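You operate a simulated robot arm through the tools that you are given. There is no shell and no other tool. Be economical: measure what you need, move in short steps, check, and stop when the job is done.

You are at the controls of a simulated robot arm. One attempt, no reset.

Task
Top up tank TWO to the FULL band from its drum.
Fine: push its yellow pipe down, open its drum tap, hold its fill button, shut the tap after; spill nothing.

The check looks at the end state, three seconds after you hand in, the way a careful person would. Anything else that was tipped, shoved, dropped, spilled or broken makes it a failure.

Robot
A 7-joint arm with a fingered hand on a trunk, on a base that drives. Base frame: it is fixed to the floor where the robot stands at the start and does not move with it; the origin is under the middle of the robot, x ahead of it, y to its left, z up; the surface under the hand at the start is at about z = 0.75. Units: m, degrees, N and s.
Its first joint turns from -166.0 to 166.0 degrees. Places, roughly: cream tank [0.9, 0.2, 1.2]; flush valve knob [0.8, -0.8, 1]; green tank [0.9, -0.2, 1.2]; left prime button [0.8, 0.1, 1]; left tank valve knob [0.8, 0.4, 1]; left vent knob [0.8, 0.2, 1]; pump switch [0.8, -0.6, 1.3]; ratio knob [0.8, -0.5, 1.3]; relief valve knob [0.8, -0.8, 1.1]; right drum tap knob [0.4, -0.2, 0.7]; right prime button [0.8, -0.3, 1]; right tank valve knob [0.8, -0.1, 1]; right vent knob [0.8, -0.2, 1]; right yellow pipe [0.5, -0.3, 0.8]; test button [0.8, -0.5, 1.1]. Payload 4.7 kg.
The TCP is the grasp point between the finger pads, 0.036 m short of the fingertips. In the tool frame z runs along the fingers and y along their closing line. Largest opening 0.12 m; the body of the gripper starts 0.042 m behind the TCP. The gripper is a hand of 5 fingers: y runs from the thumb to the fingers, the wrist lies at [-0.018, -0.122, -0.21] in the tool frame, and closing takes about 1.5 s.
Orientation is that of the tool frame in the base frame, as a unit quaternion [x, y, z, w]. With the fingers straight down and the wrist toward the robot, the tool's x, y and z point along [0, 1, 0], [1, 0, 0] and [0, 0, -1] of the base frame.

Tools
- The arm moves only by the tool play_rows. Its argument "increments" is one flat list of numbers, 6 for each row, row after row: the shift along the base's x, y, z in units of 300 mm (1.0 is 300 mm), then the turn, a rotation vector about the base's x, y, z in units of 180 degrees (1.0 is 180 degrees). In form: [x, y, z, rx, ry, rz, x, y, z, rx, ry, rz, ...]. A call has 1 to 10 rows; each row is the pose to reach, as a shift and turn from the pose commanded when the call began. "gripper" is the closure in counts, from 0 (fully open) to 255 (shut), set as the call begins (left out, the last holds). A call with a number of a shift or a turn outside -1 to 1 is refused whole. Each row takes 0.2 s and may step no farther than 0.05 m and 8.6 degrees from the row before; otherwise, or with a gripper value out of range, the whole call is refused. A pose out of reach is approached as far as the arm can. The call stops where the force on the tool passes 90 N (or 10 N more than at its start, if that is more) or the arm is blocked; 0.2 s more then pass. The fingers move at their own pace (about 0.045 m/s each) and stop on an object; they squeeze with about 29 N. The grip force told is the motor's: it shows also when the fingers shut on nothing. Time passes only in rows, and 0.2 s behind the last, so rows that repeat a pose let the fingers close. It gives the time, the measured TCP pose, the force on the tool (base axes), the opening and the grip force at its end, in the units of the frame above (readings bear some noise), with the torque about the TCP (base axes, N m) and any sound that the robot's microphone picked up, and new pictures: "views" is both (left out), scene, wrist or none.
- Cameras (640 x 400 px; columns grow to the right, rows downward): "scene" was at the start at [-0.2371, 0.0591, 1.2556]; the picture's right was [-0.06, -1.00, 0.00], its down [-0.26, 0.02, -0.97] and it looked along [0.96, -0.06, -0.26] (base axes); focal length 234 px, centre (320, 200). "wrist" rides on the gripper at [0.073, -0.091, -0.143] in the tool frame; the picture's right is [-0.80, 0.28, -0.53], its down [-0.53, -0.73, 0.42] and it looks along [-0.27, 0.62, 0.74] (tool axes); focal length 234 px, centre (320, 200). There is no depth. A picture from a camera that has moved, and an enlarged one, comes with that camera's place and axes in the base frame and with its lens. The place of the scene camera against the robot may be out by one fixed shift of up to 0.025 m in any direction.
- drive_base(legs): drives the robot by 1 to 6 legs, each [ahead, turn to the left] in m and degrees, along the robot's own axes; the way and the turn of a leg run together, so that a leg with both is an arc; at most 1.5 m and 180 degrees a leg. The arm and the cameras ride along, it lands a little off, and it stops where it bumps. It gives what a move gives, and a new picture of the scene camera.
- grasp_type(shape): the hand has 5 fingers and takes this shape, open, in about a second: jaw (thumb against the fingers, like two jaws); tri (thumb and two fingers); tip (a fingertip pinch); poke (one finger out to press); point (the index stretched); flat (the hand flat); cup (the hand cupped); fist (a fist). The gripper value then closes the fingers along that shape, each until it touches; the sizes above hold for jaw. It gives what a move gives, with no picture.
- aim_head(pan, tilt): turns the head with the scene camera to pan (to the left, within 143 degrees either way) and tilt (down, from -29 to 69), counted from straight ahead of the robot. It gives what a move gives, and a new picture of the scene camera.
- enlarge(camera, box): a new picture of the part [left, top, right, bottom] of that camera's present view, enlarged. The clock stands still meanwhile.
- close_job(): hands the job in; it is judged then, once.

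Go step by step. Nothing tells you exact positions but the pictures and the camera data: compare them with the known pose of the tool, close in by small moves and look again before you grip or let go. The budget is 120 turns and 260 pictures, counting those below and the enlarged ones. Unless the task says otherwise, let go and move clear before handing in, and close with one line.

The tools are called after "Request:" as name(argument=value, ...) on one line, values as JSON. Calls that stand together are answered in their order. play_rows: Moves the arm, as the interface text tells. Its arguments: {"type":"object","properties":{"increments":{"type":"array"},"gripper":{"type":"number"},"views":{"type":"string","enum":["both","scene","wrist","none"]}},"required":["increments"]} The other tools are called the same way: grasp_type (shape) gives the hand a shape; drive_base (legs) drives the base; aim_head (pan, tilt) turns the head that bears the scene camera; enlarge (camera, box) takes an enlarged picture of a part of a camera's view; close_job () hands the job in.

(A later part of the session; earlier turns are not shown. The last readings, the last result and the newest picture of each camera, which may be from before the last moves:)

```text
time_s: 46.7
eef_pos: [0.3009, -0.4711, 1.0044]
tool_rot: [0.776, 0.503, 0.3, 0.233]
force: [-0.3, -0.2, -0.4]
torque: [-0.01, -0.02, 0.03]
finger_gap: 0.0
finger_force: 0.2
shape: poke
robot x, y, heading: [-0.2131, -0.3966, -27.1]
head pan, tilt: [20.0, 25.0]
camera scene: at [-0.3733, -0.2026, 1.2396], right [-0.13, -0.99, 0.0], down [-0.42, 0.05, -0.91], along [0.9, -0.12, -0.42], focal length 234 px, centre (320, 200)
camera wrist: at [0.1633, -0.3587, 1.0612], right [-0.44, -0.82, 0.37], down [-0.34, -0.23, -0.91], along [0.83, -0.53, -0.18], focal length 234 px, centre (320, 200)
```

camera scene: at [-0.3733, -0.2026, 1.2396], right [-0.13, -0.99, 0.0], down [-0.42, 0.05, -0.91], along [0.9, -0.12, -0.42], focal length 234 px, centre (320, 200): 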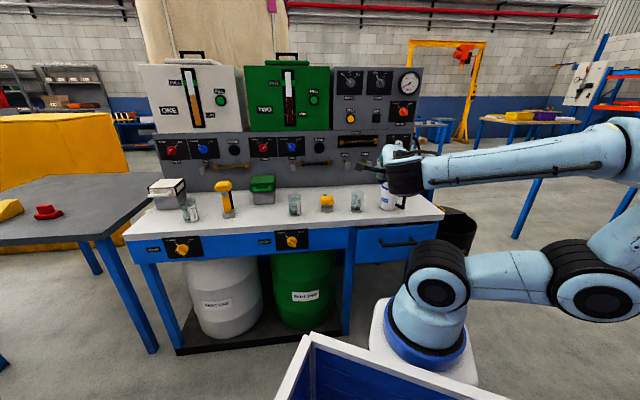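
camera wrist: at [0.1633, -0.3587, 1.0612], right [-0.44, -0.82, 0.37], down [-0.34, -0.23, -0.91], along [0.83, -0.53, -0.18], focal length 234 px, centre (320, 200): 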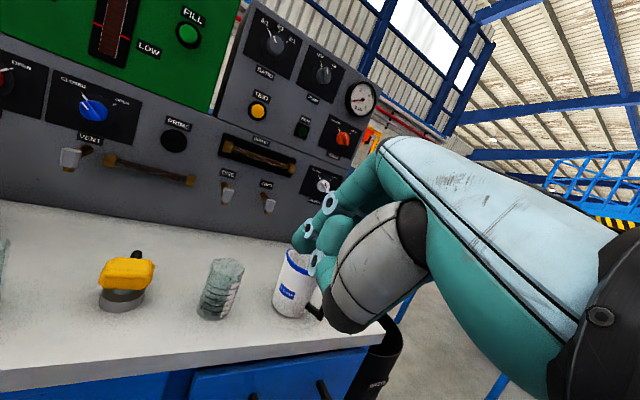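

The elbow swung to the right and the hand is at a handy 45° tilt. I look at the poke shape and tap closely.

Request:
enlarge(camera="scene", box=[360, 130, 456, 215])

Request:
enlarge(camera="wrist", box=[260, 150, 460, 350])

Request:
enlarge(camera="scene", box=[250, 215, 346, 275])

```text
4.71 times, centred on (408, 172) of scene
camera zoom: at [-0.3733, -0.2026, 1.2396], right [-0.13, -0.99, 0.0], down [-0.42, 0.05, -0.91], along [0.9, -0.12, -0.42], focal length 1101 px, centre (-94, 329)
```

zoom: 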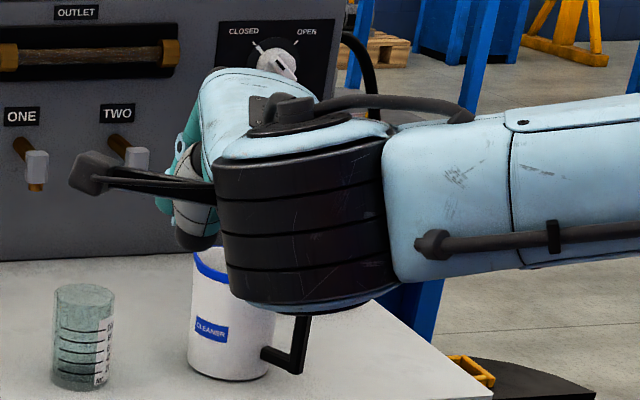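

```text
2.00 times, centred on (360, 250) of wrist
camera zoom: at [0.1633, -0.3587, 1.0612], right [-0.44, -0.82, 0.37], down [-0.34, -0.23, -0.91], along [0.83, -0.53, -0.18], focal length 468 px, centre (240, 100)
```

zoom: 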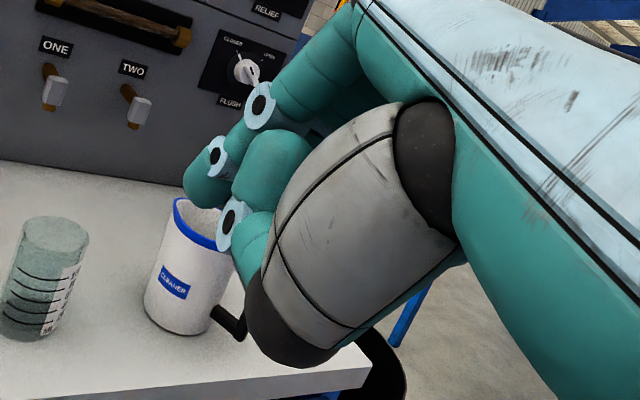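

```text
6.67 times, centred on (298, 245) of scene
camera zoom: at [-0.3733, -0.2026, 1.2396], right [-0.13, -0.99, 0.0], down [-0.42, 0.05, -0.91], along [0.9, -0.12, -0.42], focal length 1560 px, centre (467, -100)
```

zoom: 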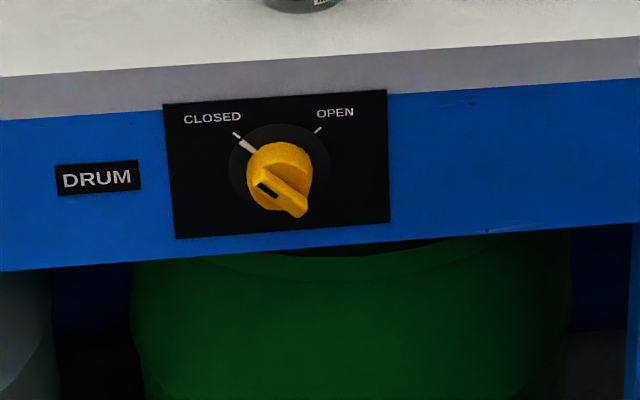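

The tap's ridge handle runs from CLOSED (upper-left) to lower-right, sticking out to about x=0.37. I try levelling the hand in this new posture while moving towards the tap.

Request:
play_rows(increments=[-0.033, 0.117, -0.03, -0.0187, -0.0408, 0.0113, -0.066, 0.233, -0.06, -0.0373, -0.0817, 0.0227, -0.1, 0.35, -0.09, -0.056, -0.1225, 0.034, -0.133, 0.467, -0.12, -0.0747, -0.1633, 0.0453, -0.167, 0.583, -0.15, -0.0933, -0.2042, 0.0567, -0.2, 0.7, -0.17, -0.112, -0.245, 0.068])

```text
time_s: 48.1
eef_pos: [0.2418, -0.263, 0.9541]
tool_rot: [0.501, 0.5, 0.5, 0.499]
force: [0.0, 0.2, -0.6]
torque: [0.0, -0.01, -0.01]
finger_gap: 0.0
finger_force: 0.0
shape: poke
robot x, y, heading: [-0.2096, -0.4001, -27.4]
head pan, tilt: [20.0, 25.0]
camera scene: at [-0.3731, -0.2024, 1.2395], right [-0.13, -0.99, 0.0], down [-0.42, 0.05, -0.91], along [0.9, -0.12, -0.42], focal length 234 px, centre (320, 200)
camera wrist: at [0.0971, -0.1889, 0.8613], right [-0.52, -0.8, 0.28], down [0.42, -0.53, -0.73], along [0.74, -0.27, 0.62], focal length 234 px, centre (320, 200)
```

scene: 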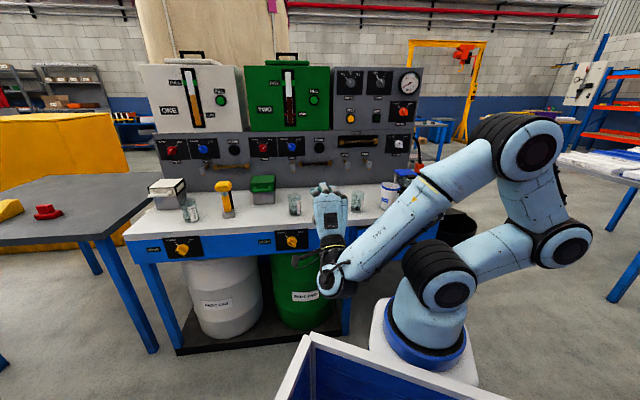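
wrist: 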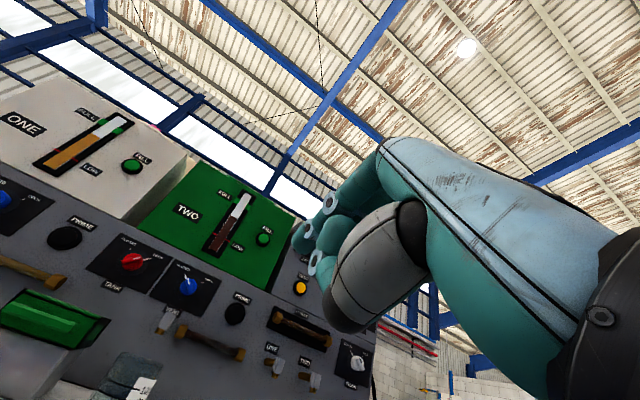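

Level posture works very well here. I lower the pointing finger to just in front of and right of the tap ridge and look.

Request:
play_rows(increments=[0.025, 0.03, -0.14, 0, 0, 0, 0.05, 0.06, -0.28, 0, 0, 0, 0.075, 0.09, -0.42, 0, 0, 0, 0.1, 0.12, -0.56, 0, 0, 0, 0.13, 0.15, -0.7, 0, 0, 0, 0.16, 0.18, -0.82, 0, 0, 0])

Request:
enlarge(camera="scene", box=[250, 215, 346, 275])

```text
time_s: 49.5
eef_pos: [0.326, -0.1856, 0.7422]
tool_rot: [0.529, 0.54, 0.463, 0.463]
force: [0.2, 0.1, 0.6]
torque: [0.03, -0.05, 0.01]
finger_gap: 0.0
finger_force: 0.0
shape: poke
out of reach, approached as far as the arm can: row 1, 2, 3, 4, 5, 6
robot x, y, heading: [-0.2074, -0.3976, -27.4]
head pan, tilt: [20.0, 25.0]
camera scene: at [-0.373, -0.2024, 1.2396], right [-0.13, -0.99, 0.0], down [-0.42, 0.05, -0.91], along [0.9, -0.12, -0.42], focal length 234 px, centre (320, 200)
camera wrist: at [0.1705, -0.1143, 0.6702], right [-0.47, -0.81, 0.36], down [0.32, -0.54, -0.78], along [0.82, -0.25, 0.51], focal length 234 px, centre (320, 200)
```

scene: 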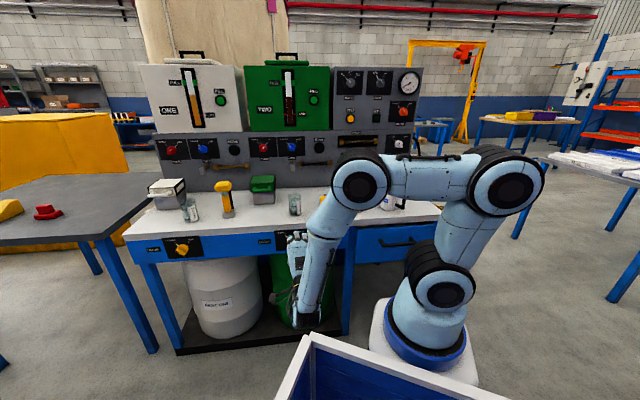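
wrist: 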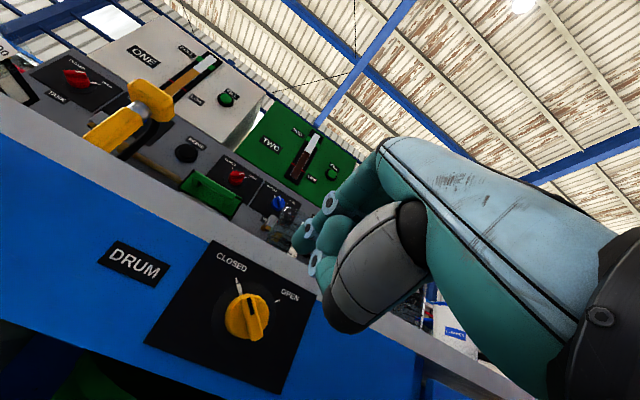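

```text
6.67 times, centred on (298, 245) of scene
camera zoom: at [-0.373, -0.2024, 1.2396], right [-0.13, -0.99, 0.0], down [-0.42, 0.05, -0.91], along [0.9, -0.12, -0.42], focal length 1560 px, centre (467, -100)
```

zoom: 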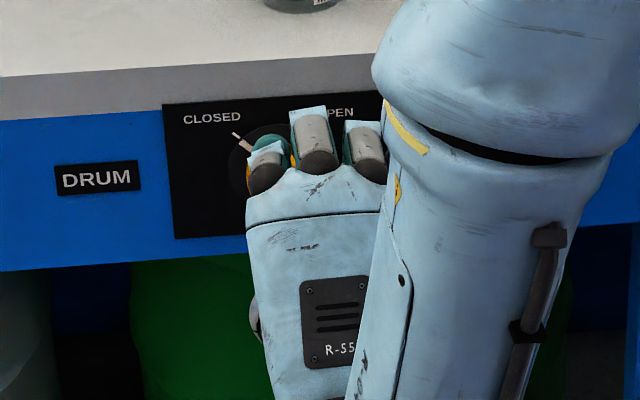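

The wrist camera places the tap at about y=-0.167, z=0.677, panel x≈0.435. A low wrist is out of reach, so I use a 45° downward tilt and will work on the ridge's upper end instead.

Request:
play_rows(increments=[-0.06, 0.02, 0.05, 0, 0.041, 0, -0.12, 0.05, 0.1, 0, 0.082, 0, -0.18, 0.08, 0.15, 0, 0.123, 0, -0.25, 0.1, 0.2, 0, 0.164, 0, -0.27, 0.12, 0.23, 0, 0.2044, 0])

Request:
enlarge(camera="scene", box=[250, 195, 346, 275])

Request:
enlarge(camera="wrist", box=[200, 160, 400, 400])

```text
time_s: 50.7
eef_pos: [0.2439, -0.1467, 0.8113]
tool_rot: [0.647, 0.659, 0.273, 0.269]
force: [0.6, 0.4, 0.3]
torque: [0.03, -0.01, 0.01]
finger_gap: 0.0001
finger_force: 0.1
shape: poke
robot x, y, heading: [-0.2082, -0.3985, -27.1]
head pan, tilt: [20.0, 25.0]
camera scene: at [-0.3732, -0.2025, 1.2396], right [-0.13, -0.99, 0.0], down [-0.42, 0.05, -0.91], along [0.9, -0.12, -0.42], focal length 234 px, centre (320, 200)
camera wrist: at [0.0776, -0.0757, 0.8464], right [-0.16, -0.8, 0.57], down [-0.21, -0.54, -0.82], along [0.96, -0.25, -0.08], focal length 234 px, centre (320, 200)
```

scene: 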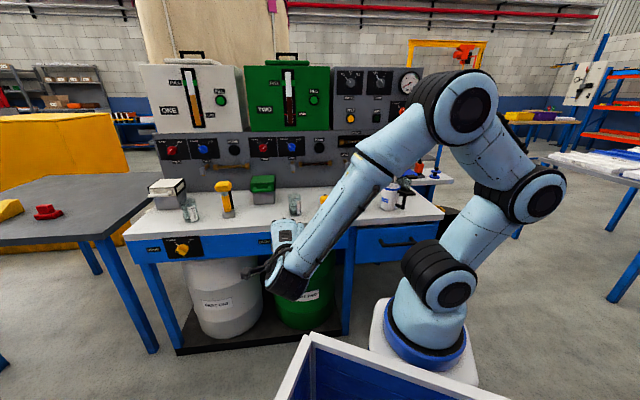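
wrist: 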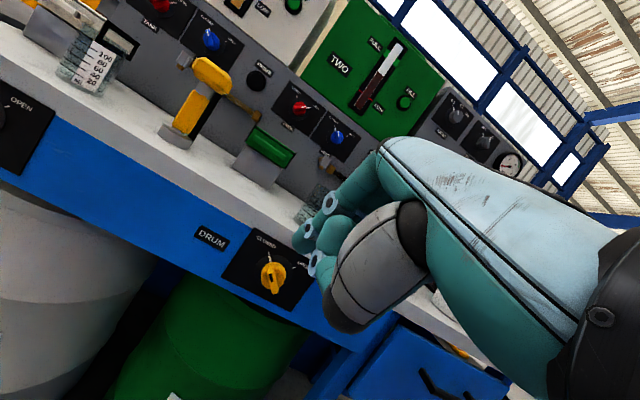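

```text
5.00 times, centred on (298, 235) of scene
camera zoom: at [-0.3732, -0.2025, 1.2396], right [-0.13, -0.99, 0.0], down [-0.42, 0.05, -0.91], along [0.9, -0.12, -0.42], focal length 1170 px, centre (430, 25)
```

zoom: 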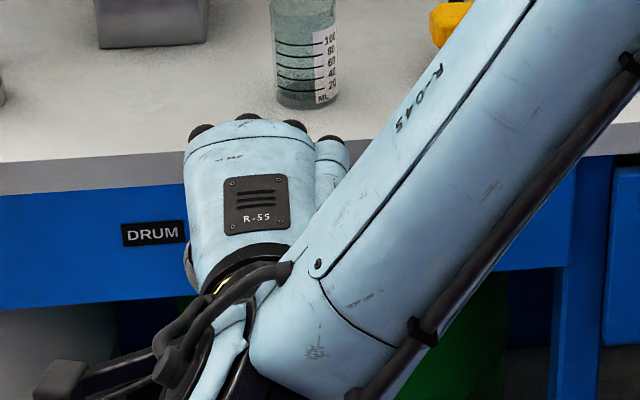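

```text
1.67 times, centred on (300, 280) of wrist
camera zoom: at [0.0776, -0.0757, 0.8464], right [-0.16, -0.8, 0.57], down [-0.21, -0.54, -0.82], along [0.96, -0.25, -0.08], focal length 390 px, centre (353, 67)
```

zoom: 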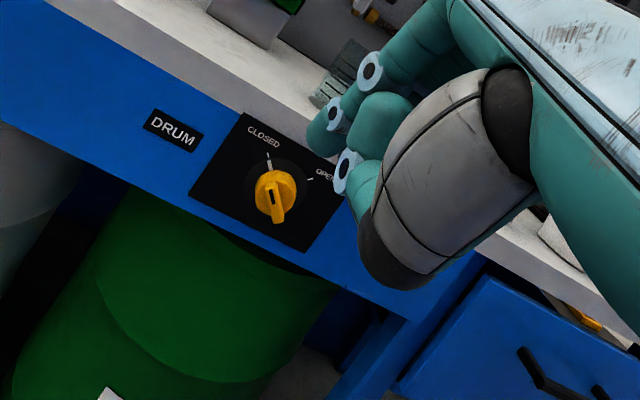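

Triangulating gives the tap axis at (0.437,-0.170,0.678). I bring the fingertip to just left of the ridge's upper end, still a little short of it.

Request:
play_rows(increments=[0.08, 0.01, -0.08, 0, 0, 0, 0.16, 0.02, -0.16, 0, 0, 0, 0.24, 0.026, -0.24, 0, 0, 0, 0.32, 0.03, -0.316, 0, 0, 0])

Request:
enlarge(camera="wrist", box=[180, 180, 340, 340])

Request:
enlarge(camera="scene", box=[250, 195, 346, 275])

```text
time_s: 51.7
eef_pos: [0.3402, -0.1378, 0.7158]
tool_rot: [0.647, 0.659, 0.273, 0.269]
force: [0.7, 0.2, -0.1]
torque: [-0.01, 0.04, 0.02]
finger_gap: 0.0001
finger_force: 0.1
shape: poke
robot x, y, heading: [-0.2056, -0.3967, -27.1]
head pan, tilt: [20.0, 25.0]
camera scene: at [-0.3732, -0.2024, 1.2396], right [-0.13, -0.99, 0.0], down [-0.42, 0.05, -0.91], along [0.9, -0.12, -0.42], focal length 234 px, centre (320, 200)
camera wrist: at [0.1727, -0.0655, 0.7514], right [-0.16, -0.81, 0.57], down [-0.21, -0.54, -0.82], along [0.96, -0.25, -0.08], focal length 234 px, centre (320, 200)
```

scene: 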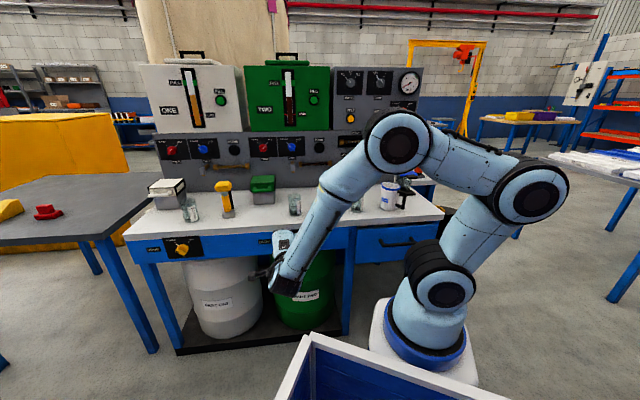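
wrist: 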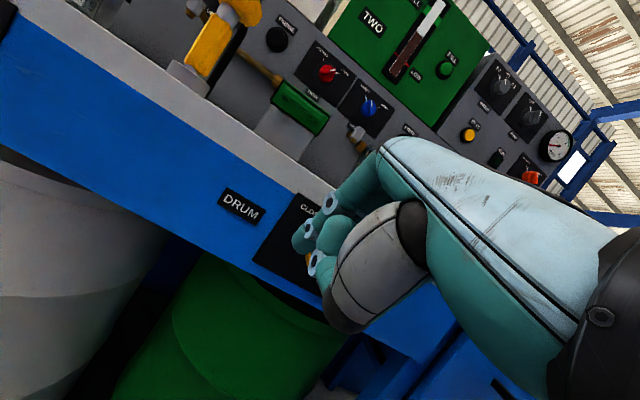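

```text
2.50 times, centred on (260, 260) of wrist
camera zoom: at [0.1727, -0.0655, 0.7514], right [-0.16, -0.81, 0.57], down [-0.21, -0.54, -0.82], along [0.96, -0.25, -0.08], focal length 585 px, centre (470, 50)
```

zoom: 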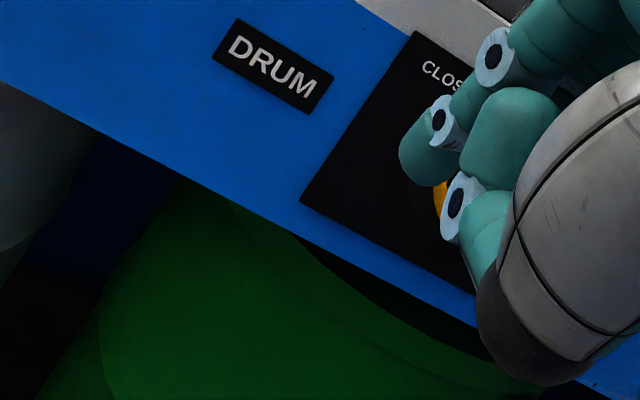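

```text
5.00 times, centred on (298, 235) of scene
camera zoom: at [-0.3732, -0.2024, 1.2396], right [-0.13, -0.99, 0.0], down [-0.42, 0.05, -0.91], along [0.9, -0.12, -0.42], focal length 1170 px, centre (430, 25)
```

zoom: 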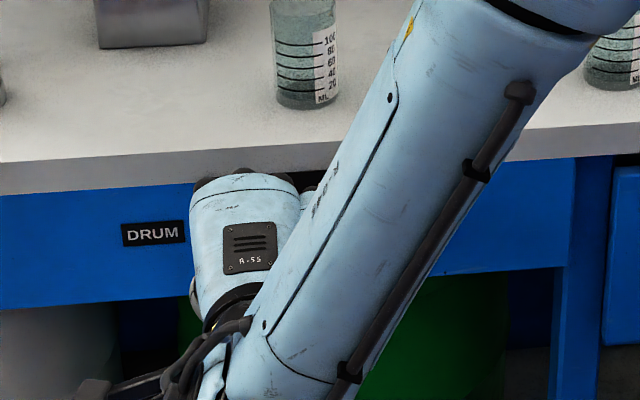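

The fingertip is about (0.366,-0.127,0.692), left of the ridge top. I advance 4 cm to ridge depth and check for contact.

Request:
play_rows(increments=[0.035, 0, 0, 0, 0, 0, 0.07, 0, 0, 0, 0, 0, 0.105, 0, 0, 0, 0, 0, 0.14, 0, 0, 0, 0, 0], views="wrist")

Request:
enlarge(camera="wrist", box=[240, 160, 400, 320])

```text
time_s: 52.7
eef_pos: [0.3818, -0.1372, 0.7153]
tool_rot: [0.649, 0.658, 0.272, 0.269]
force: [-0.5, 0.8, 0.4]
torque: [-0.01, 0.0, -0.01]
finger_gap: 0.0001
finger_force: 0.1
shape: poke
robot x, y, heading: [-0.2082, -0.398, -27.5]
head pan, tilt: [20.0, 25.0]
camera wrist: at [0.2149, -0.0662, 0.7518], right [-0.16, -0.81, 0.57], down [-0.21, -0.54, -0.82], along [0.96, -0.25, -0.08], focal length 234 px, centre (320, 200)
```

wrist: 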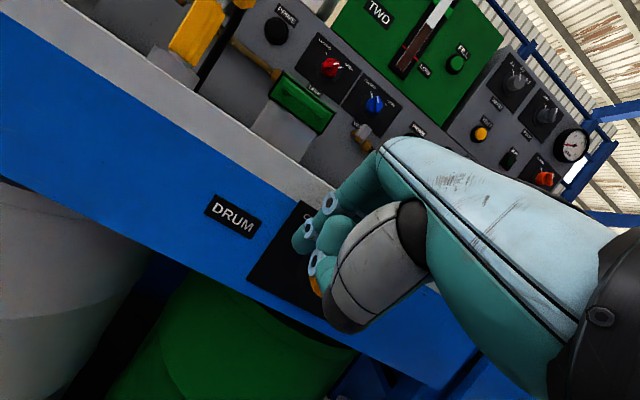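

```text
2.50 times, centred on (320, 240) of wrist
camera zoom: at [0.2149, -0.0662, 0.7518], right [-0.16, -0.81, 0.57], down [-0.21, -0.54, -0.82], along [0.96, -0.25, -0.08], focal length 585 px, centre (320, 100)
```

zoom: 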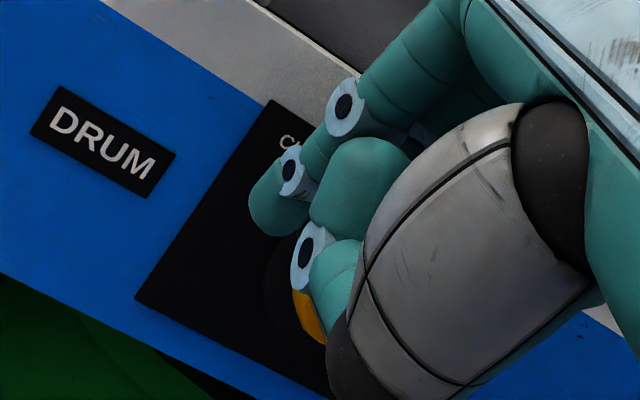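

No contact; the knob shows to the right of the finger. I sweep to the right to turn the ridge clockwise to OPEN.

Request:
play_rows(increments=[0, -0.025, 0, 0, 0, 0, 0, -0.05, 0, 0, 0, 0, 0, -0.075, 0, 0, 0, 0, 0, -0.1, 0, 0, 0, 0], views="wrist")

```text
time_s: 53.7
eef_pos: [0.3818, -0.1653, 0.7203]
tool_rot: [0.648, 0.657, 0.275, 0.27]
force: [-5.6, 4.7, 29.7]
torque: [-0.18, -0.77, 0.0]
finger_gap: 0.0
finger_force: 0.1
shape: poke
robot x, y, heading: [-0.2071, -0.3957, -27.5]
head pan, tilt: [20.0, 25.0]
camera wrist: at [0.2147, -0.0945, 0.7544], right [-0.17, -0.81, 0.57], down [-0.2, -0.53, -0.82], along [0.96, -0.25, -0.08], focal length 234 px, centre (320, 200)
```

wrist: 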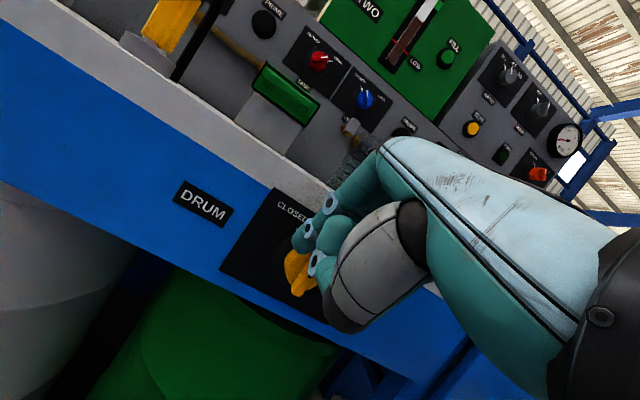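

Request:
enlarge(camera="wrist", box=[240, 180, 370, 310])

```text
3.08 times, centred on (305, 245) of wrist
camera zoom: at [0.2147, -0.0945, 0.7544], right [-0.17, -0.81, 0.57], down [-0.2, -0.53, -0.82], along [0.96, -0.25, -0.08], focal length 720 px, centre (366, 62)
```

zoom: 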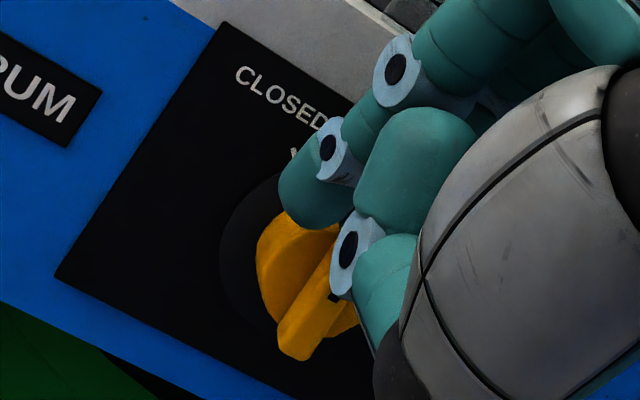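

The ridge has begun to turn, but the fingertip rides on the knob's drum. I retract slightly in x and continue pushing on the ridge itself.

Request:
play_rows(increments=[0, 0.02, 0.02, 0, 0, 0, -0.035, 0.02, 0.02, 0, 0, 0, -0.04, 0.02, -0.01, 0, 0, 0, -0.04, -0.01, -0.01, 0, 0, 0, -0.04, -0.035, -0.01, 0, 0, 0, -0.04, -0.06, -0.01, 0, 0, 0], views="wrist")

Request:
enlarge(camera="wrist", box=[240, 180, 370, 310])

```text
time_s: 55.1
eef_pos: [0.3676, -0.1857, 0.7135]
tool_rot: [0.648, 0.659, 0.272, 0.27]
force: [0.0, 0.0, 0.1]
torque: [0.01, -0.01, 0.0]
finger_gap: 0.0
finger_force: 0.0
shape: poke
robot x, y, heading: [-0.2097, -0.3976, -27.5]
head pan, tilt: [20.0, 25.0]
camera wrist: at [0.2018, -0.1138, 0.749], right [-0.16, -0.81, 0.57], down [-0.21, -0.54, -0.82], along [0.96, -0.25, -0.08], focal length 234 px, centre (320, 200)
```

wrist: 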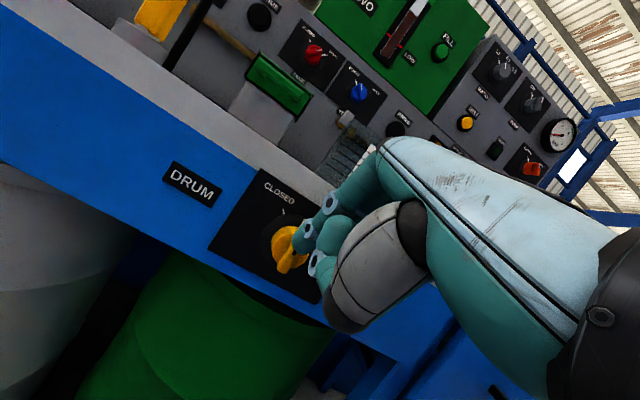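

```text
3.08 times, centred on (305, 245) of wrist
camera zoom: at [0.2018, -0.1138, 0.749], right [-0.16, -0.81, 0.57], down [-0.21, -0.54, -0.82], along [0.96, -0.25, -0.08], focal length 720 px, centre (366, 62)
```

zoom: 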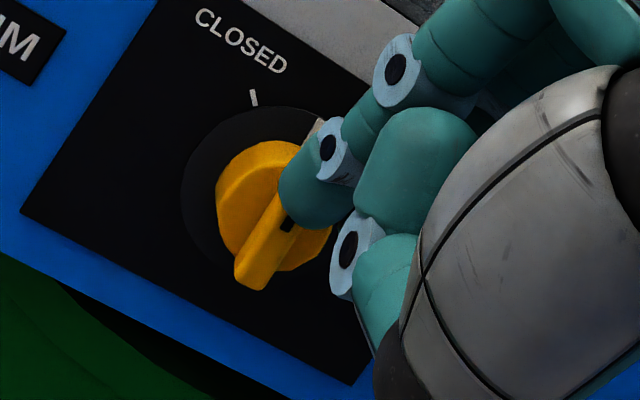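

The pointer has turned well towards OPEN. I back off to see it.

Request:
play_rows(increments=[-0.1, 0, 0.02, 0, 0, 0, -0.2, 0, 0.1, 0, 0, 0, -0.3, -0.05, 0.2, 0, 0, 0, -0.4, -0.15, 0.25, 0, 0, 0], views="wrist")

Request:
enlarge(camera="wrist", box=[180, 180, 330, 330])

```text
time_s: 56.1
eef_pos: [0.2488, -0.2327, 0.7856]
tool_rot: [0.648, 0.658, 0.272, 0.27]
force: [-0.2, 0.3, 0.1]
torque: [-0.01, -0.05, -0.03]
finger_gap: 0.0005
finger_force: 0.1
shape: poke
robot x, y, heading: [-0.2082, -0.4023, -27.6]
head pan, tilt: [20.0, 25.0]
camera wrist: at [0.0814, -0.1612, 0.8215], right [-0.16, -0.81, 0.57], down [-0.21, -0.54, -0.82], along [0.96, -0.25, -0.08], focal length 234 px, centre (320, 200)
```

wrist: 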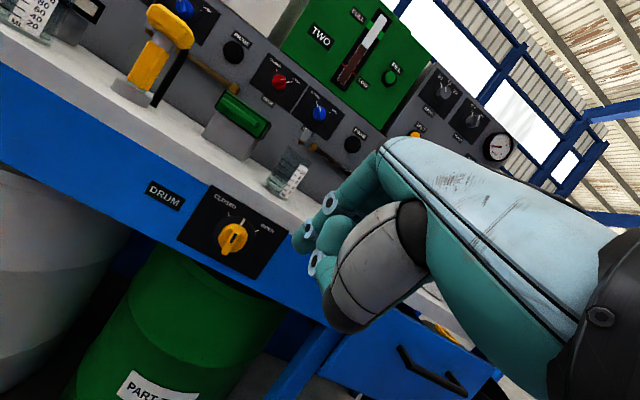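

```text
2.67 times, centred on (255, 255) of wrist
camera zoom: at [0.0814, -0.1612, 0.8215], right [-0.16, -0.81, 0.57], down [-0.21, -0.54, -0.82], along [0.96, -0.25, -0.08], focal length 624 px, centre (493, 53)
```

zoom: 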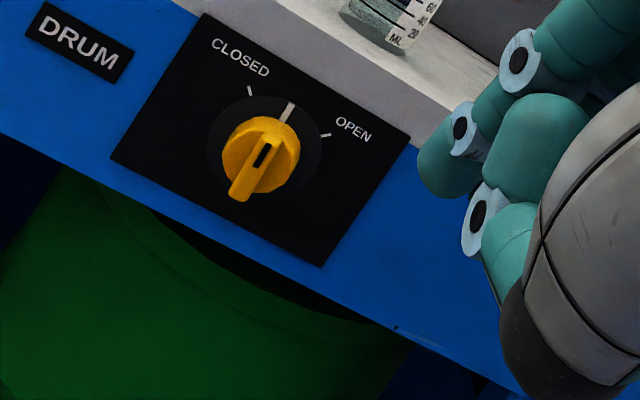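

The pointer is midway. I repeat the push from the left, slightly lower and farther to the right.

Request:
play_rows(increments=[0.06, 0.1, -0.04, 0, 0, 0, 0.12, 0.2, -0.08, 0, 0, 0, 0.17, 0.293, -0.12, 0, 0, 0, 0.29, 0.293, -0.19, 0, 0, 0, 0.41, 0.293, -0.259, 0, 0, 0, 0.41, 0.25, -0.259, 0, 0, 0, 0.41, 0.21, -0.259, 0, 0, 0, 0.41, 0.17, -0.259, 0, 0, 0, 0.41, 0.13, -0.259, 0, 0, 0, 0.41, 0.1, -0.259, 0, 0, 0], views="wrist")

Request:
enlarge(camera="wrist", box=[240, 180, 370, 310])

```text
time_s: 58.3
eef_pos: [0.3723, -0.2004, 0.7132]
tool_rot: [0.648, 0.657, 0.275, 0.27]
force: [-3.2, 6.7, 13.3]
torque: [0.35, -0.32, 0.22]
finger_gap: 0.0
finger_force: 0.0
shape: poke
robot x, y, heading: [-0.2056, -0.3999, -27.6]
head pan, tilt: [20.0, 25.0]
camera wrist: at [0.2057, -0.1282, 0.7482], right [-0.16, -0.81, 0.57], down [-0.21, -0.53, -0.82], along [0.96, -0.25, -0.08], focal length 234 px, centre (320, 200)
```

wrist: 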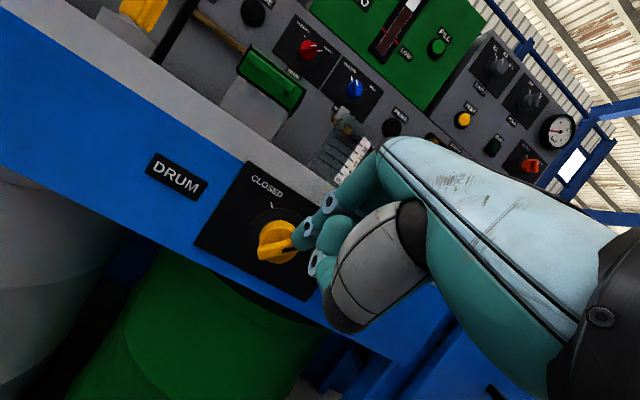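

```text
3.08 times, centred on (305, 245) of wrist
camera zoom: at [0.2057, -0.1282, 0.7482], right [-0.16, -0.81, 0.57], down [-0.21, -0.53, -0.82], along [0.96, -0.25, -0.08], focal length 720 px, centre (366, 62)
```

zoom: 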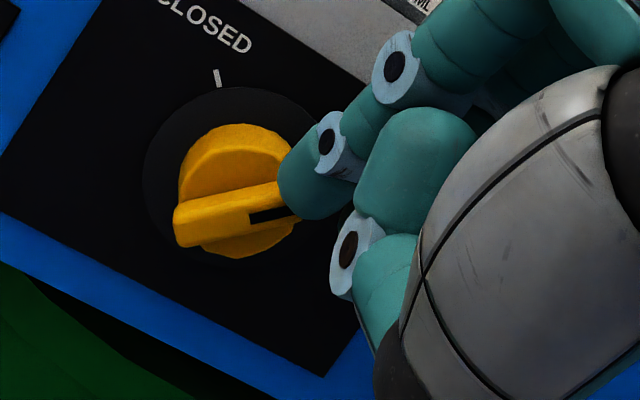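

Nearly at OPEN. A little farther right and down.

Request:
play_rows(increments=[0, -0.02, -0.01, 0, 0, 0, 0, -0.04, -0.02, 0, 0, 0, 0, -0.055, -0.03, 0, 0, 0], views="none")

Request:
play_rows(increments=[0, 0.02, 0.05, 0, 0, 0, -0.15, 0.02, 0.1, 0, 0, 0, -0.25, -0.05, 0.2, 0, 0, 0, -0.35, -0.1, 0.25, 0, 0, 0], views="wrist")

Request:
enlarge(camera="wrist", box=[160, 180, 310, 330])

```text
time_s: 59.1
eef_pos: [0.3742, -0.2186, 0.6999]
tool_rot: [0.648, 0.658, 0.271, 0.271]
force: [0.1, 0.5, 0.0]
torque: [0.01, 0.01, 0.01]
finger_gap: 0.0
finger_force: 0.0
shape: poke
robot x, y, heading: [-0.2088, -0.4, -27.6]
head pan, tilt: [20.0, 25.0]
```

```text
time_s: 60.1
eef_pos: [0.267, -0.2501, 0.7778]
tool_rot: [0.648, 0.658, 0.272, 0.27]
force: [-0.7, -0.8, -0.3]
torque: [-0.01, 0.01, 0.02]
finger_gap: 0.0
finger_force: 0.1
shape: poke
robot x, y, heading: [-0.2037, -0.3985, -27.4]
head pan, tilt: [20.0, 25.0]
camera wrist: at [0.0996, -0.178, 0.8122], right [-0.16, -0.8, 0.57], down [-0.21, -0.54, -0.82], along [0.96, -0.25, -0.08], focal length 234 px, centre (320, 200)
```

wrist: 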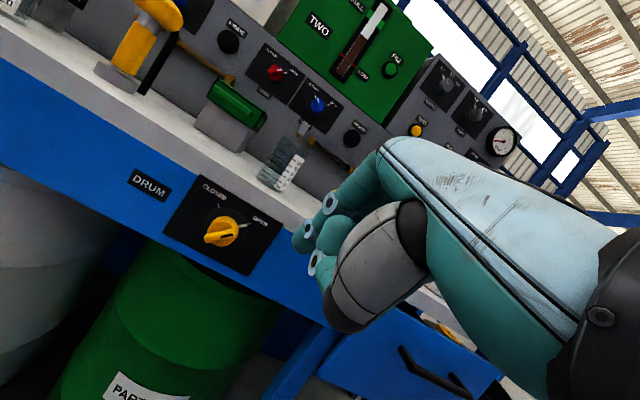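

```text
2.67 times, centred on (235, 255) of wrist
camera zoom: at [0.0996, -0.178, 0.8122], right [-0.16, -0.8, 0.57], down [-0.21, -0.54, -0.82], along [0.96, -0.25, -0.08], focal length 624 px, centre (547, 53)
```

zoom: 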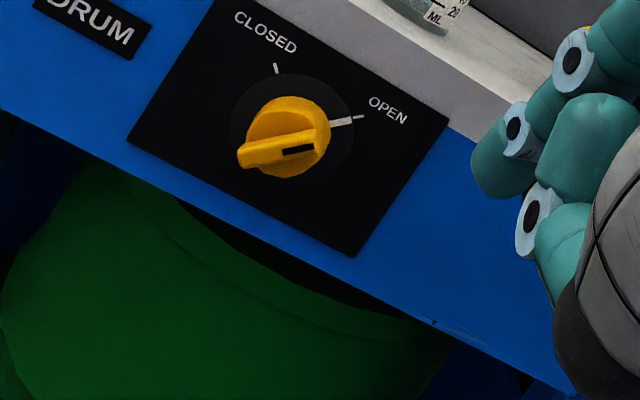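

The tap is OPEN. Now the FILL button at about (0.8,-0.305,1.19): I raise the hand and level it.

Request:
play_rows(increments=[0.0, -0.01, 0.14, 0, -0.028, 0, 0.02, -0.03, 0.28, 0, -0.056, 0, 0.04, -0.05, 0.42, 0, -0.084, 0, 0.06, -0.07, 0.56, 0, -0.112, 0, 0.08, -0.09, 0.7, 0, -0.14, 0, 0.1, -0.11, 0.84, 0, -0.168, 0, 0.12, -0.13, 0.98, 0, -0.194, 0], views="none")

Request:
play_rows(increments=[0.12, 0, 0.06, 0, 0, 0, 0.26, 0, 0.12, 0, 0, 0, 0.4, 0, 0.18, 0, 0, 0, 0.54, 0, 0.24, 0, 0, 0, 0.68, 0, 0.3, 0, 0, 0, 0.82, 0, 0.35, 0, 0, 0])

```text
time_s: 61.7
eef_pos: [0.302, -0.2878, 1.0668]
tool_rot: [0.537, 0.547, 0.454, 0.455]
force: [-0.8, 0.0, -0.5]
torque: [-0.03, 0.0, 0.01]
finger_gap: 0.0
finger_force: 0.0
shape: poke
robot x, y, heading: [-0.206, -0.3979, -27.7]
head pan, tilt: [20.0, 25.0]
```

```text
time_s: 63.1
eef_pos: [0.5488, -0.2858, 1.1754]
tool_rot: [0.536, 0.547, 0.455, 0.454]
force: [-0.1, -0.6, -0.4]
torque: [-0.01, -0.01, 0.03]
finger_gap: 0.0001
finger_force: 0.1
shape: poke
robot x, y, heading: [-0.2082, -0.3974, -27.2]
head pan, tilt: [20.0, 25.0]
camera scene: at [-0.3733, -0.2025, 1.2396], right [-0.13, -0.99, 0.0], down [-0.42, 0.05, -0.91], along [0.9, -0.12, -0.42], focal length 234 px, centre (320, 200)
camera wrist: at [0.3898, -0.2153, 1.1083], right [-0.46, -0.81, 0.37], down [0.3, -0.54, -0.79], along [0.84, -0.25, 0.49], focal length 234 px, centre (320, 200)
```

scene: 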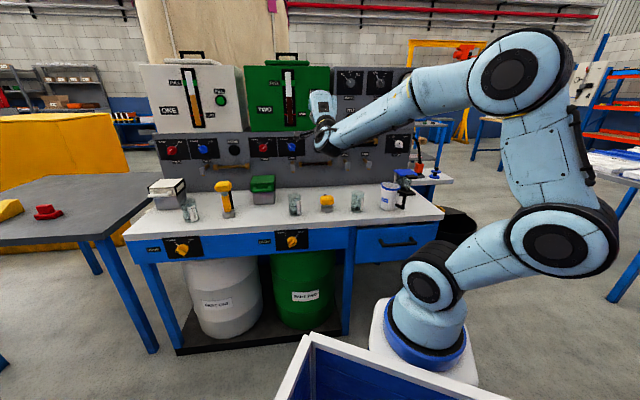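
wrist: 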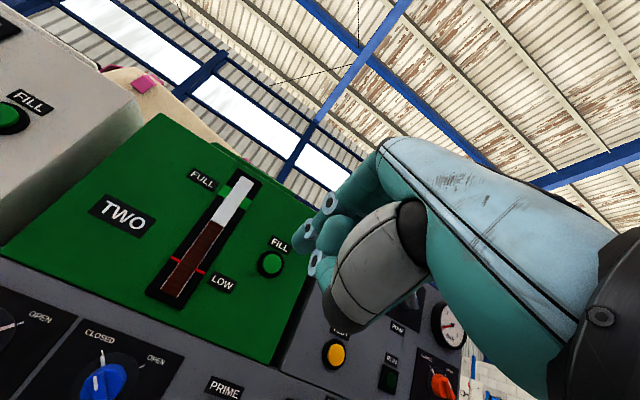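

The button triangulates to (0.805,-0.309,1.188). I go to about 2–3 cm in front of it.

Request:
play_rows(increments=[0.12, -0.02, 0.012, 0, 0, 0, 0.24, -0.04, 0.025, 0, 0, 0, 0.36, -0.06, 0.04, 0, 0, 0, 0.48, -0.08, 0.05, 0, 0, 0, 0.6, -0.094, 0.062, 0, 0, 0])

Request:
enlarge(camera="wrist", box=[200, 170, 360, 330])

Request:
enlarge(camera="scene", box=[240, 60, 336, 140])

```text
time_s: 64.3
eef_pos: [0.7323, -0.3151, 1.1939]
tool_rot: [0.536, 0.547, 0.455, 0.455]
force: [0.4, -0.5, 1.2]
torque: [-0.01, 0.08, 0.01]
finger_gap: 0.0
finger_force: 0.0
shape: poke
robot x, y, heading: [-0.2101, -0.3996, -27.5]
head pan, tilt: [20.0, 25.0]
camera scene: at [-0.3734, -0.2024, 1.2395], right [-0.13, -0.99, 0.0], down [-0.42, 0.05, -0.91], along [0.9, -0.12, -0.42], focal length 234 px, centre (320, 200)
camera wrist: at [0.5741, -0.2426, 1.1269], right [-0.46, -0.81, 0.37], down [0.3, -0.54, -0.79], along [0.84, -0.25, 0.49], focal length 234 px, centre (320, 200)
```

scene: 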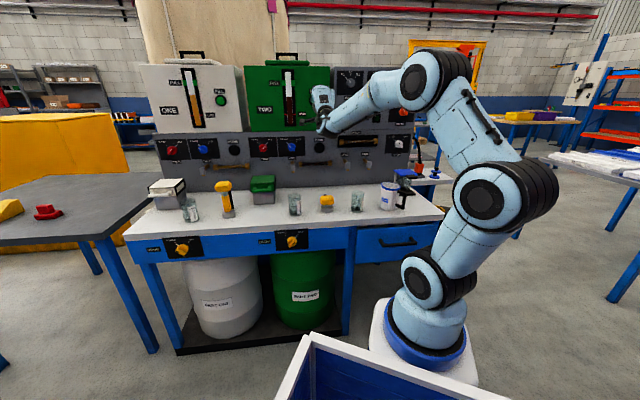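
wrist: 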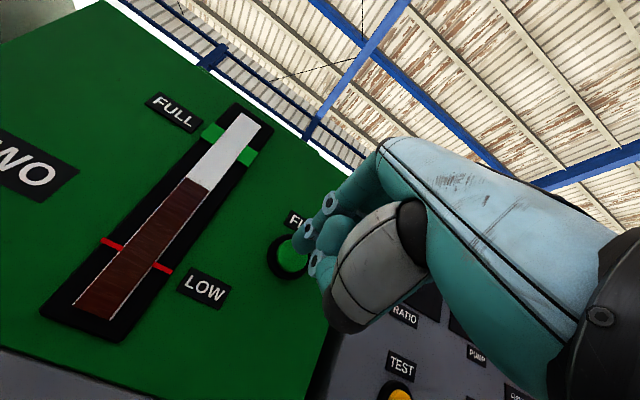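

```text
2.50 times, centred on (280, 250) of wrist
camera zoom: at [0.5741, -0.2426, 1.1269], right [-0.46, -0.81, 0.37], down [0.3, -0.54, -0.79], along [0.84, -0.25, 0.49], focal length 585 px, centre (420, 75)
```

zoom: 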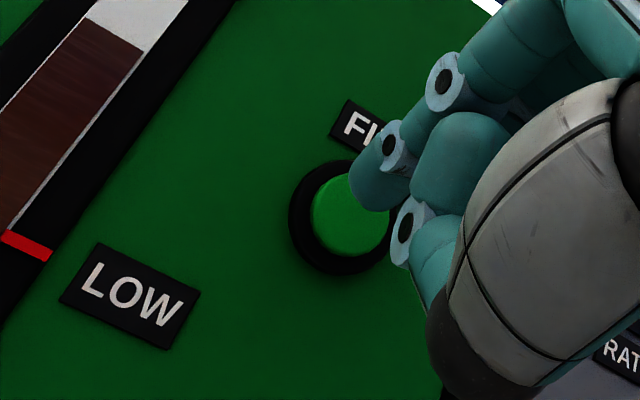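

```text
5.00 times, centred on (288, 100) of scene
camera zoom: at [-0.3734, -0.2024, 1.2395], right [-0.13, -0.99, 0.0], down [-0.42, 0.05, -0.91], along [0.9, -0.12, -0.42], focal length 1170 px, centre (480, 700)
```

zoom: 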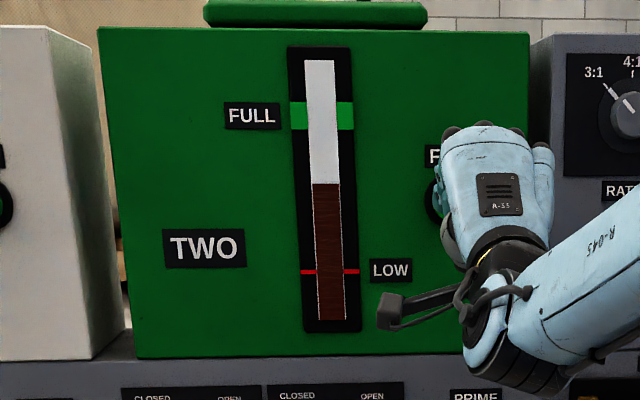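

Gauge is visible from both cameras and the finger lines up with the button. I press in slowly.

Request:
play_rows(increments=[0.03, 0, 0, 0, 0, 0, 0.06, 0, 0, 0, 0, 0, 0.08, 0, 0, 0, 0, 0, 0.1, 0, 0, 0, 0, 0], views="wrist")

```text
time_s: 65.3
eef_pos: [0.7591, -0.3152, 1.1932]
tool_rot: [0.536, 0.548, 0.455, 0.454]
force: [-0.2, -0.3, -0.1]
torque: [0.02, -0.02, 0.02]
finger_gap: 0.0001
finger_force: 0.1
shape: poke
robot x, y, heading: [-0.2072, -0.3986, -27.4]
head pan, tilt: [20.0, 25.0]
camera wrist: at [0.6014, -0.2437, 1.1262], right [-0.46, -0.81, 0.37], down [0.3, -0.54, -0.79], along [0.84, -0.25, 0.49], focal length 234 px, centre (320, 200)
```

wrist: 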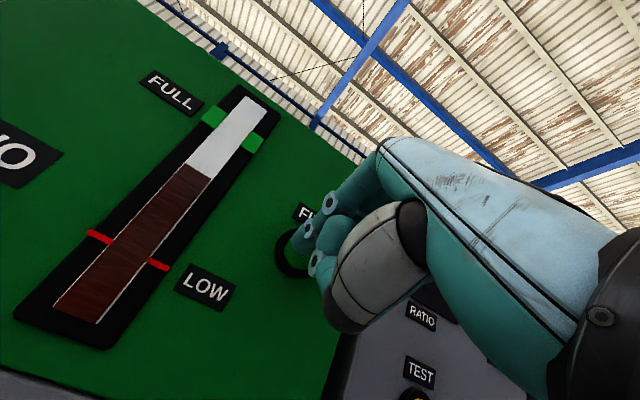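

Request:
play_rows(increments=[0.015, 0, 0, 0, 0, 0, 0.03, 0, 0, 0, 0, 0, 0.045, 0, 0, 0, 0, 0], views="wrist")

Request:
enlarge(camera="scene", box=[240, 60, 336, 140])

```text
time_s: 66.1
eef_pos: [0.7728, -0.3145, 1.1944]
tool_rot: [0.536, 0.546, 0.454, 0.455]
force: [-3.3, -0.8, -2.1]
torque: [0.0, 0.05, -0.02]
finger_gap: 0.0001
finger_force: 0.0
shape: poke
robot x, y, heading: [-0.2095, -0.3994, -27.8]
head pan, tilt: [20.0, 25.0]
heard: click
camera wrist: at [0.615, -0.2429, 1.1269], right [-0.46, -0.81, 0.37], down [0.3, -0.54, -0.79], along [0.84, -0.25, 0.49], focal length 234 px, centre (320, 200)
```

wrist: 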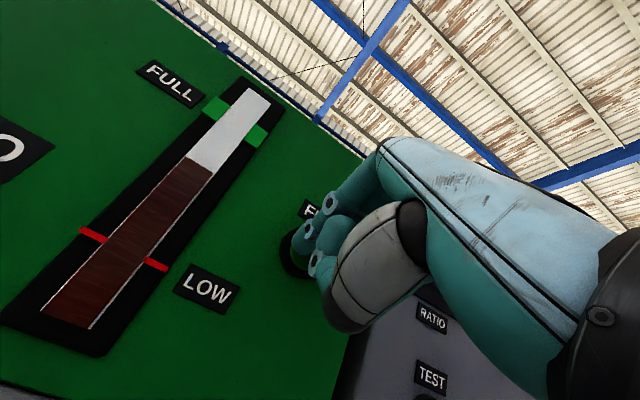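

```text
5.00 times, centred on (288, 100) of scene
camera zoom: at [-0.3733, -0.2024, 1.2395], right [-0.13, -0.99, 0.0], down [-0.42, 0.05, -0.91], along [0.9, -0.12, -0.42], focal length 1170 px, centre (480, 700)
```

zoom: 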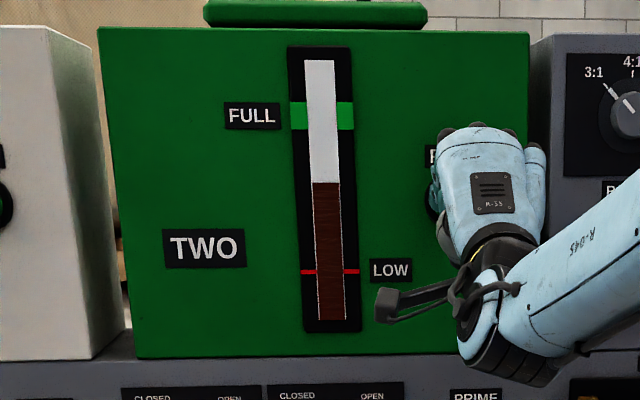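

The button clicked. I hold and watch the gauge.

Request:
play_rows(increments=[0.005, 0, 0, 0, 0, 0, 0.005, 0, 0, 0, 0, 0, 0.005, 0, 0, 0, 0, 0, 0.005, 0, 0, 0, 0, 0], views="none")

Request:
enlarge(camera="scene", box=[240, 60, 336, 140])

```text
time_s: 67.1
eef_pos: [0.7732, -0.3135, 1.1944]
tool_rot: [0.536, 0.547, 0.454, 0.454]
force: [-10.1, 0.1, -1.9]
torque: [-0.05, 0.1, 0.08]
finger_gap: 0.0
finger_force: 0.3
shape: poke
robot x, y, heading: [-0.207, -0.4008, -27.5]
head pan, tilt: [20.0, 25.0]
```

```text
5.00 times, centred on (288, 100) of scene
camera zoom: at [-0.3736, -0.2025, 1.2395], right [-0.13, -0.99, 0.0], down [-0.42, 0.05, -0.91], along [0.9, -0.12, -0.42], focal length 1170 px, centre (480, 700)
```

zoom: 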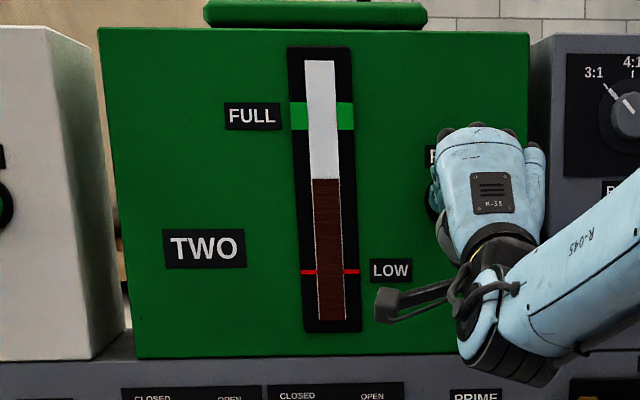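

It rises about 4 px per second; target ~116 px. I hold longer (about 11 s), then check.

Request:
play_rows(increments=[0, 0, 0, 0, 0, 0, 0, 0, 0, 0, 0, 0, 0, 0, 0, 0, 0, 0, 0, 0, 0, 0, 0, 0, 0, 0, 0, 0, 0, 0, 0, 0, 0, 0, 0, 0, 0, 0, 0, 0, 0, 0, 0, 0, 0, 0, 0, 0, 0, 0, 0, 0, 0, 0, 0, 0, 0, 0, 0, 0], views="none")

Request:
play_rows(increments=[0, 0, 0, 0, 0, 0, 0, 0, 0, 0, 0, 0, 0, 0, 0, 0, 0, 0, 0, 0, 0, 0, 0, 0, 0, 0, 0, 0, 0, 0, 0, 0, 0, 0, 0, 0, 0, 0, 0, 0, 0, 0, 0, 0, 0, 0, 0, 0, 0, 0, 0, 0, 0, 0, 0, 0, 0, 0, 0, 0], views="none")

Request:
enlarge(camera="scene", box=[240, 60, 336, 140])

```text
time_s: 69.3
eef_pos: [0.7733, -0.3145, 1.1942]
tool_rot: [0.536, 0.547, 0.455, 0.455]
force: [-11.0, 2.1, -2.8]
torque: [0.02, 0.11, 0.15]
finger_gap: 0.0002
finger_force: 0.2
shape: poke
robot x, y, heading: [-0.2102, -0.3996, -27.3]
head pan, tilt: [20.0, 25.0]
```

```text
time_s: 71.5
eef_pos: [0.7741, -0.3143, 1.1944]
tool_rot: [0.536, 0.547, 0.454, 0.455]
force: [-12.5, 2.9, -3.0]
torque: [0.05, 0.14, 0.13]
finger_gap: 0.0
finger_force: 0.0
shape: poke
robot x, y, heading: [-0.2088, -0.3962, -27.5]
head pan, tilt: [20.0, 25.0]
```

```text
5.00 times, centred on (288, 100) of scene
camera zoom: at [-0.3736, -0.2024, 1.2395], right [-0.13, -0.99, 0.0], down [-0.42, 0.05, -0.91], along [0.9, -0.12, -0.42], focal length 1170 px, centre (480, 700)
```

zoom: 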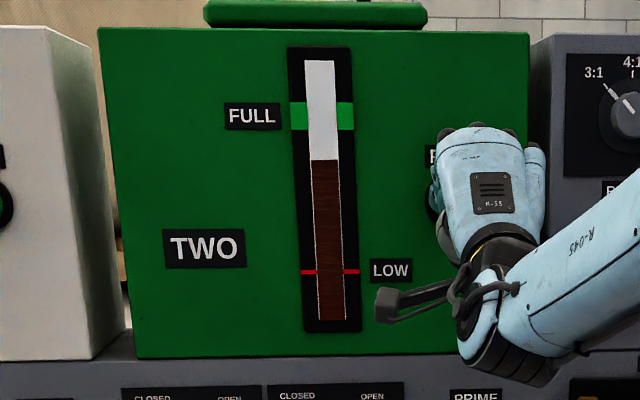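

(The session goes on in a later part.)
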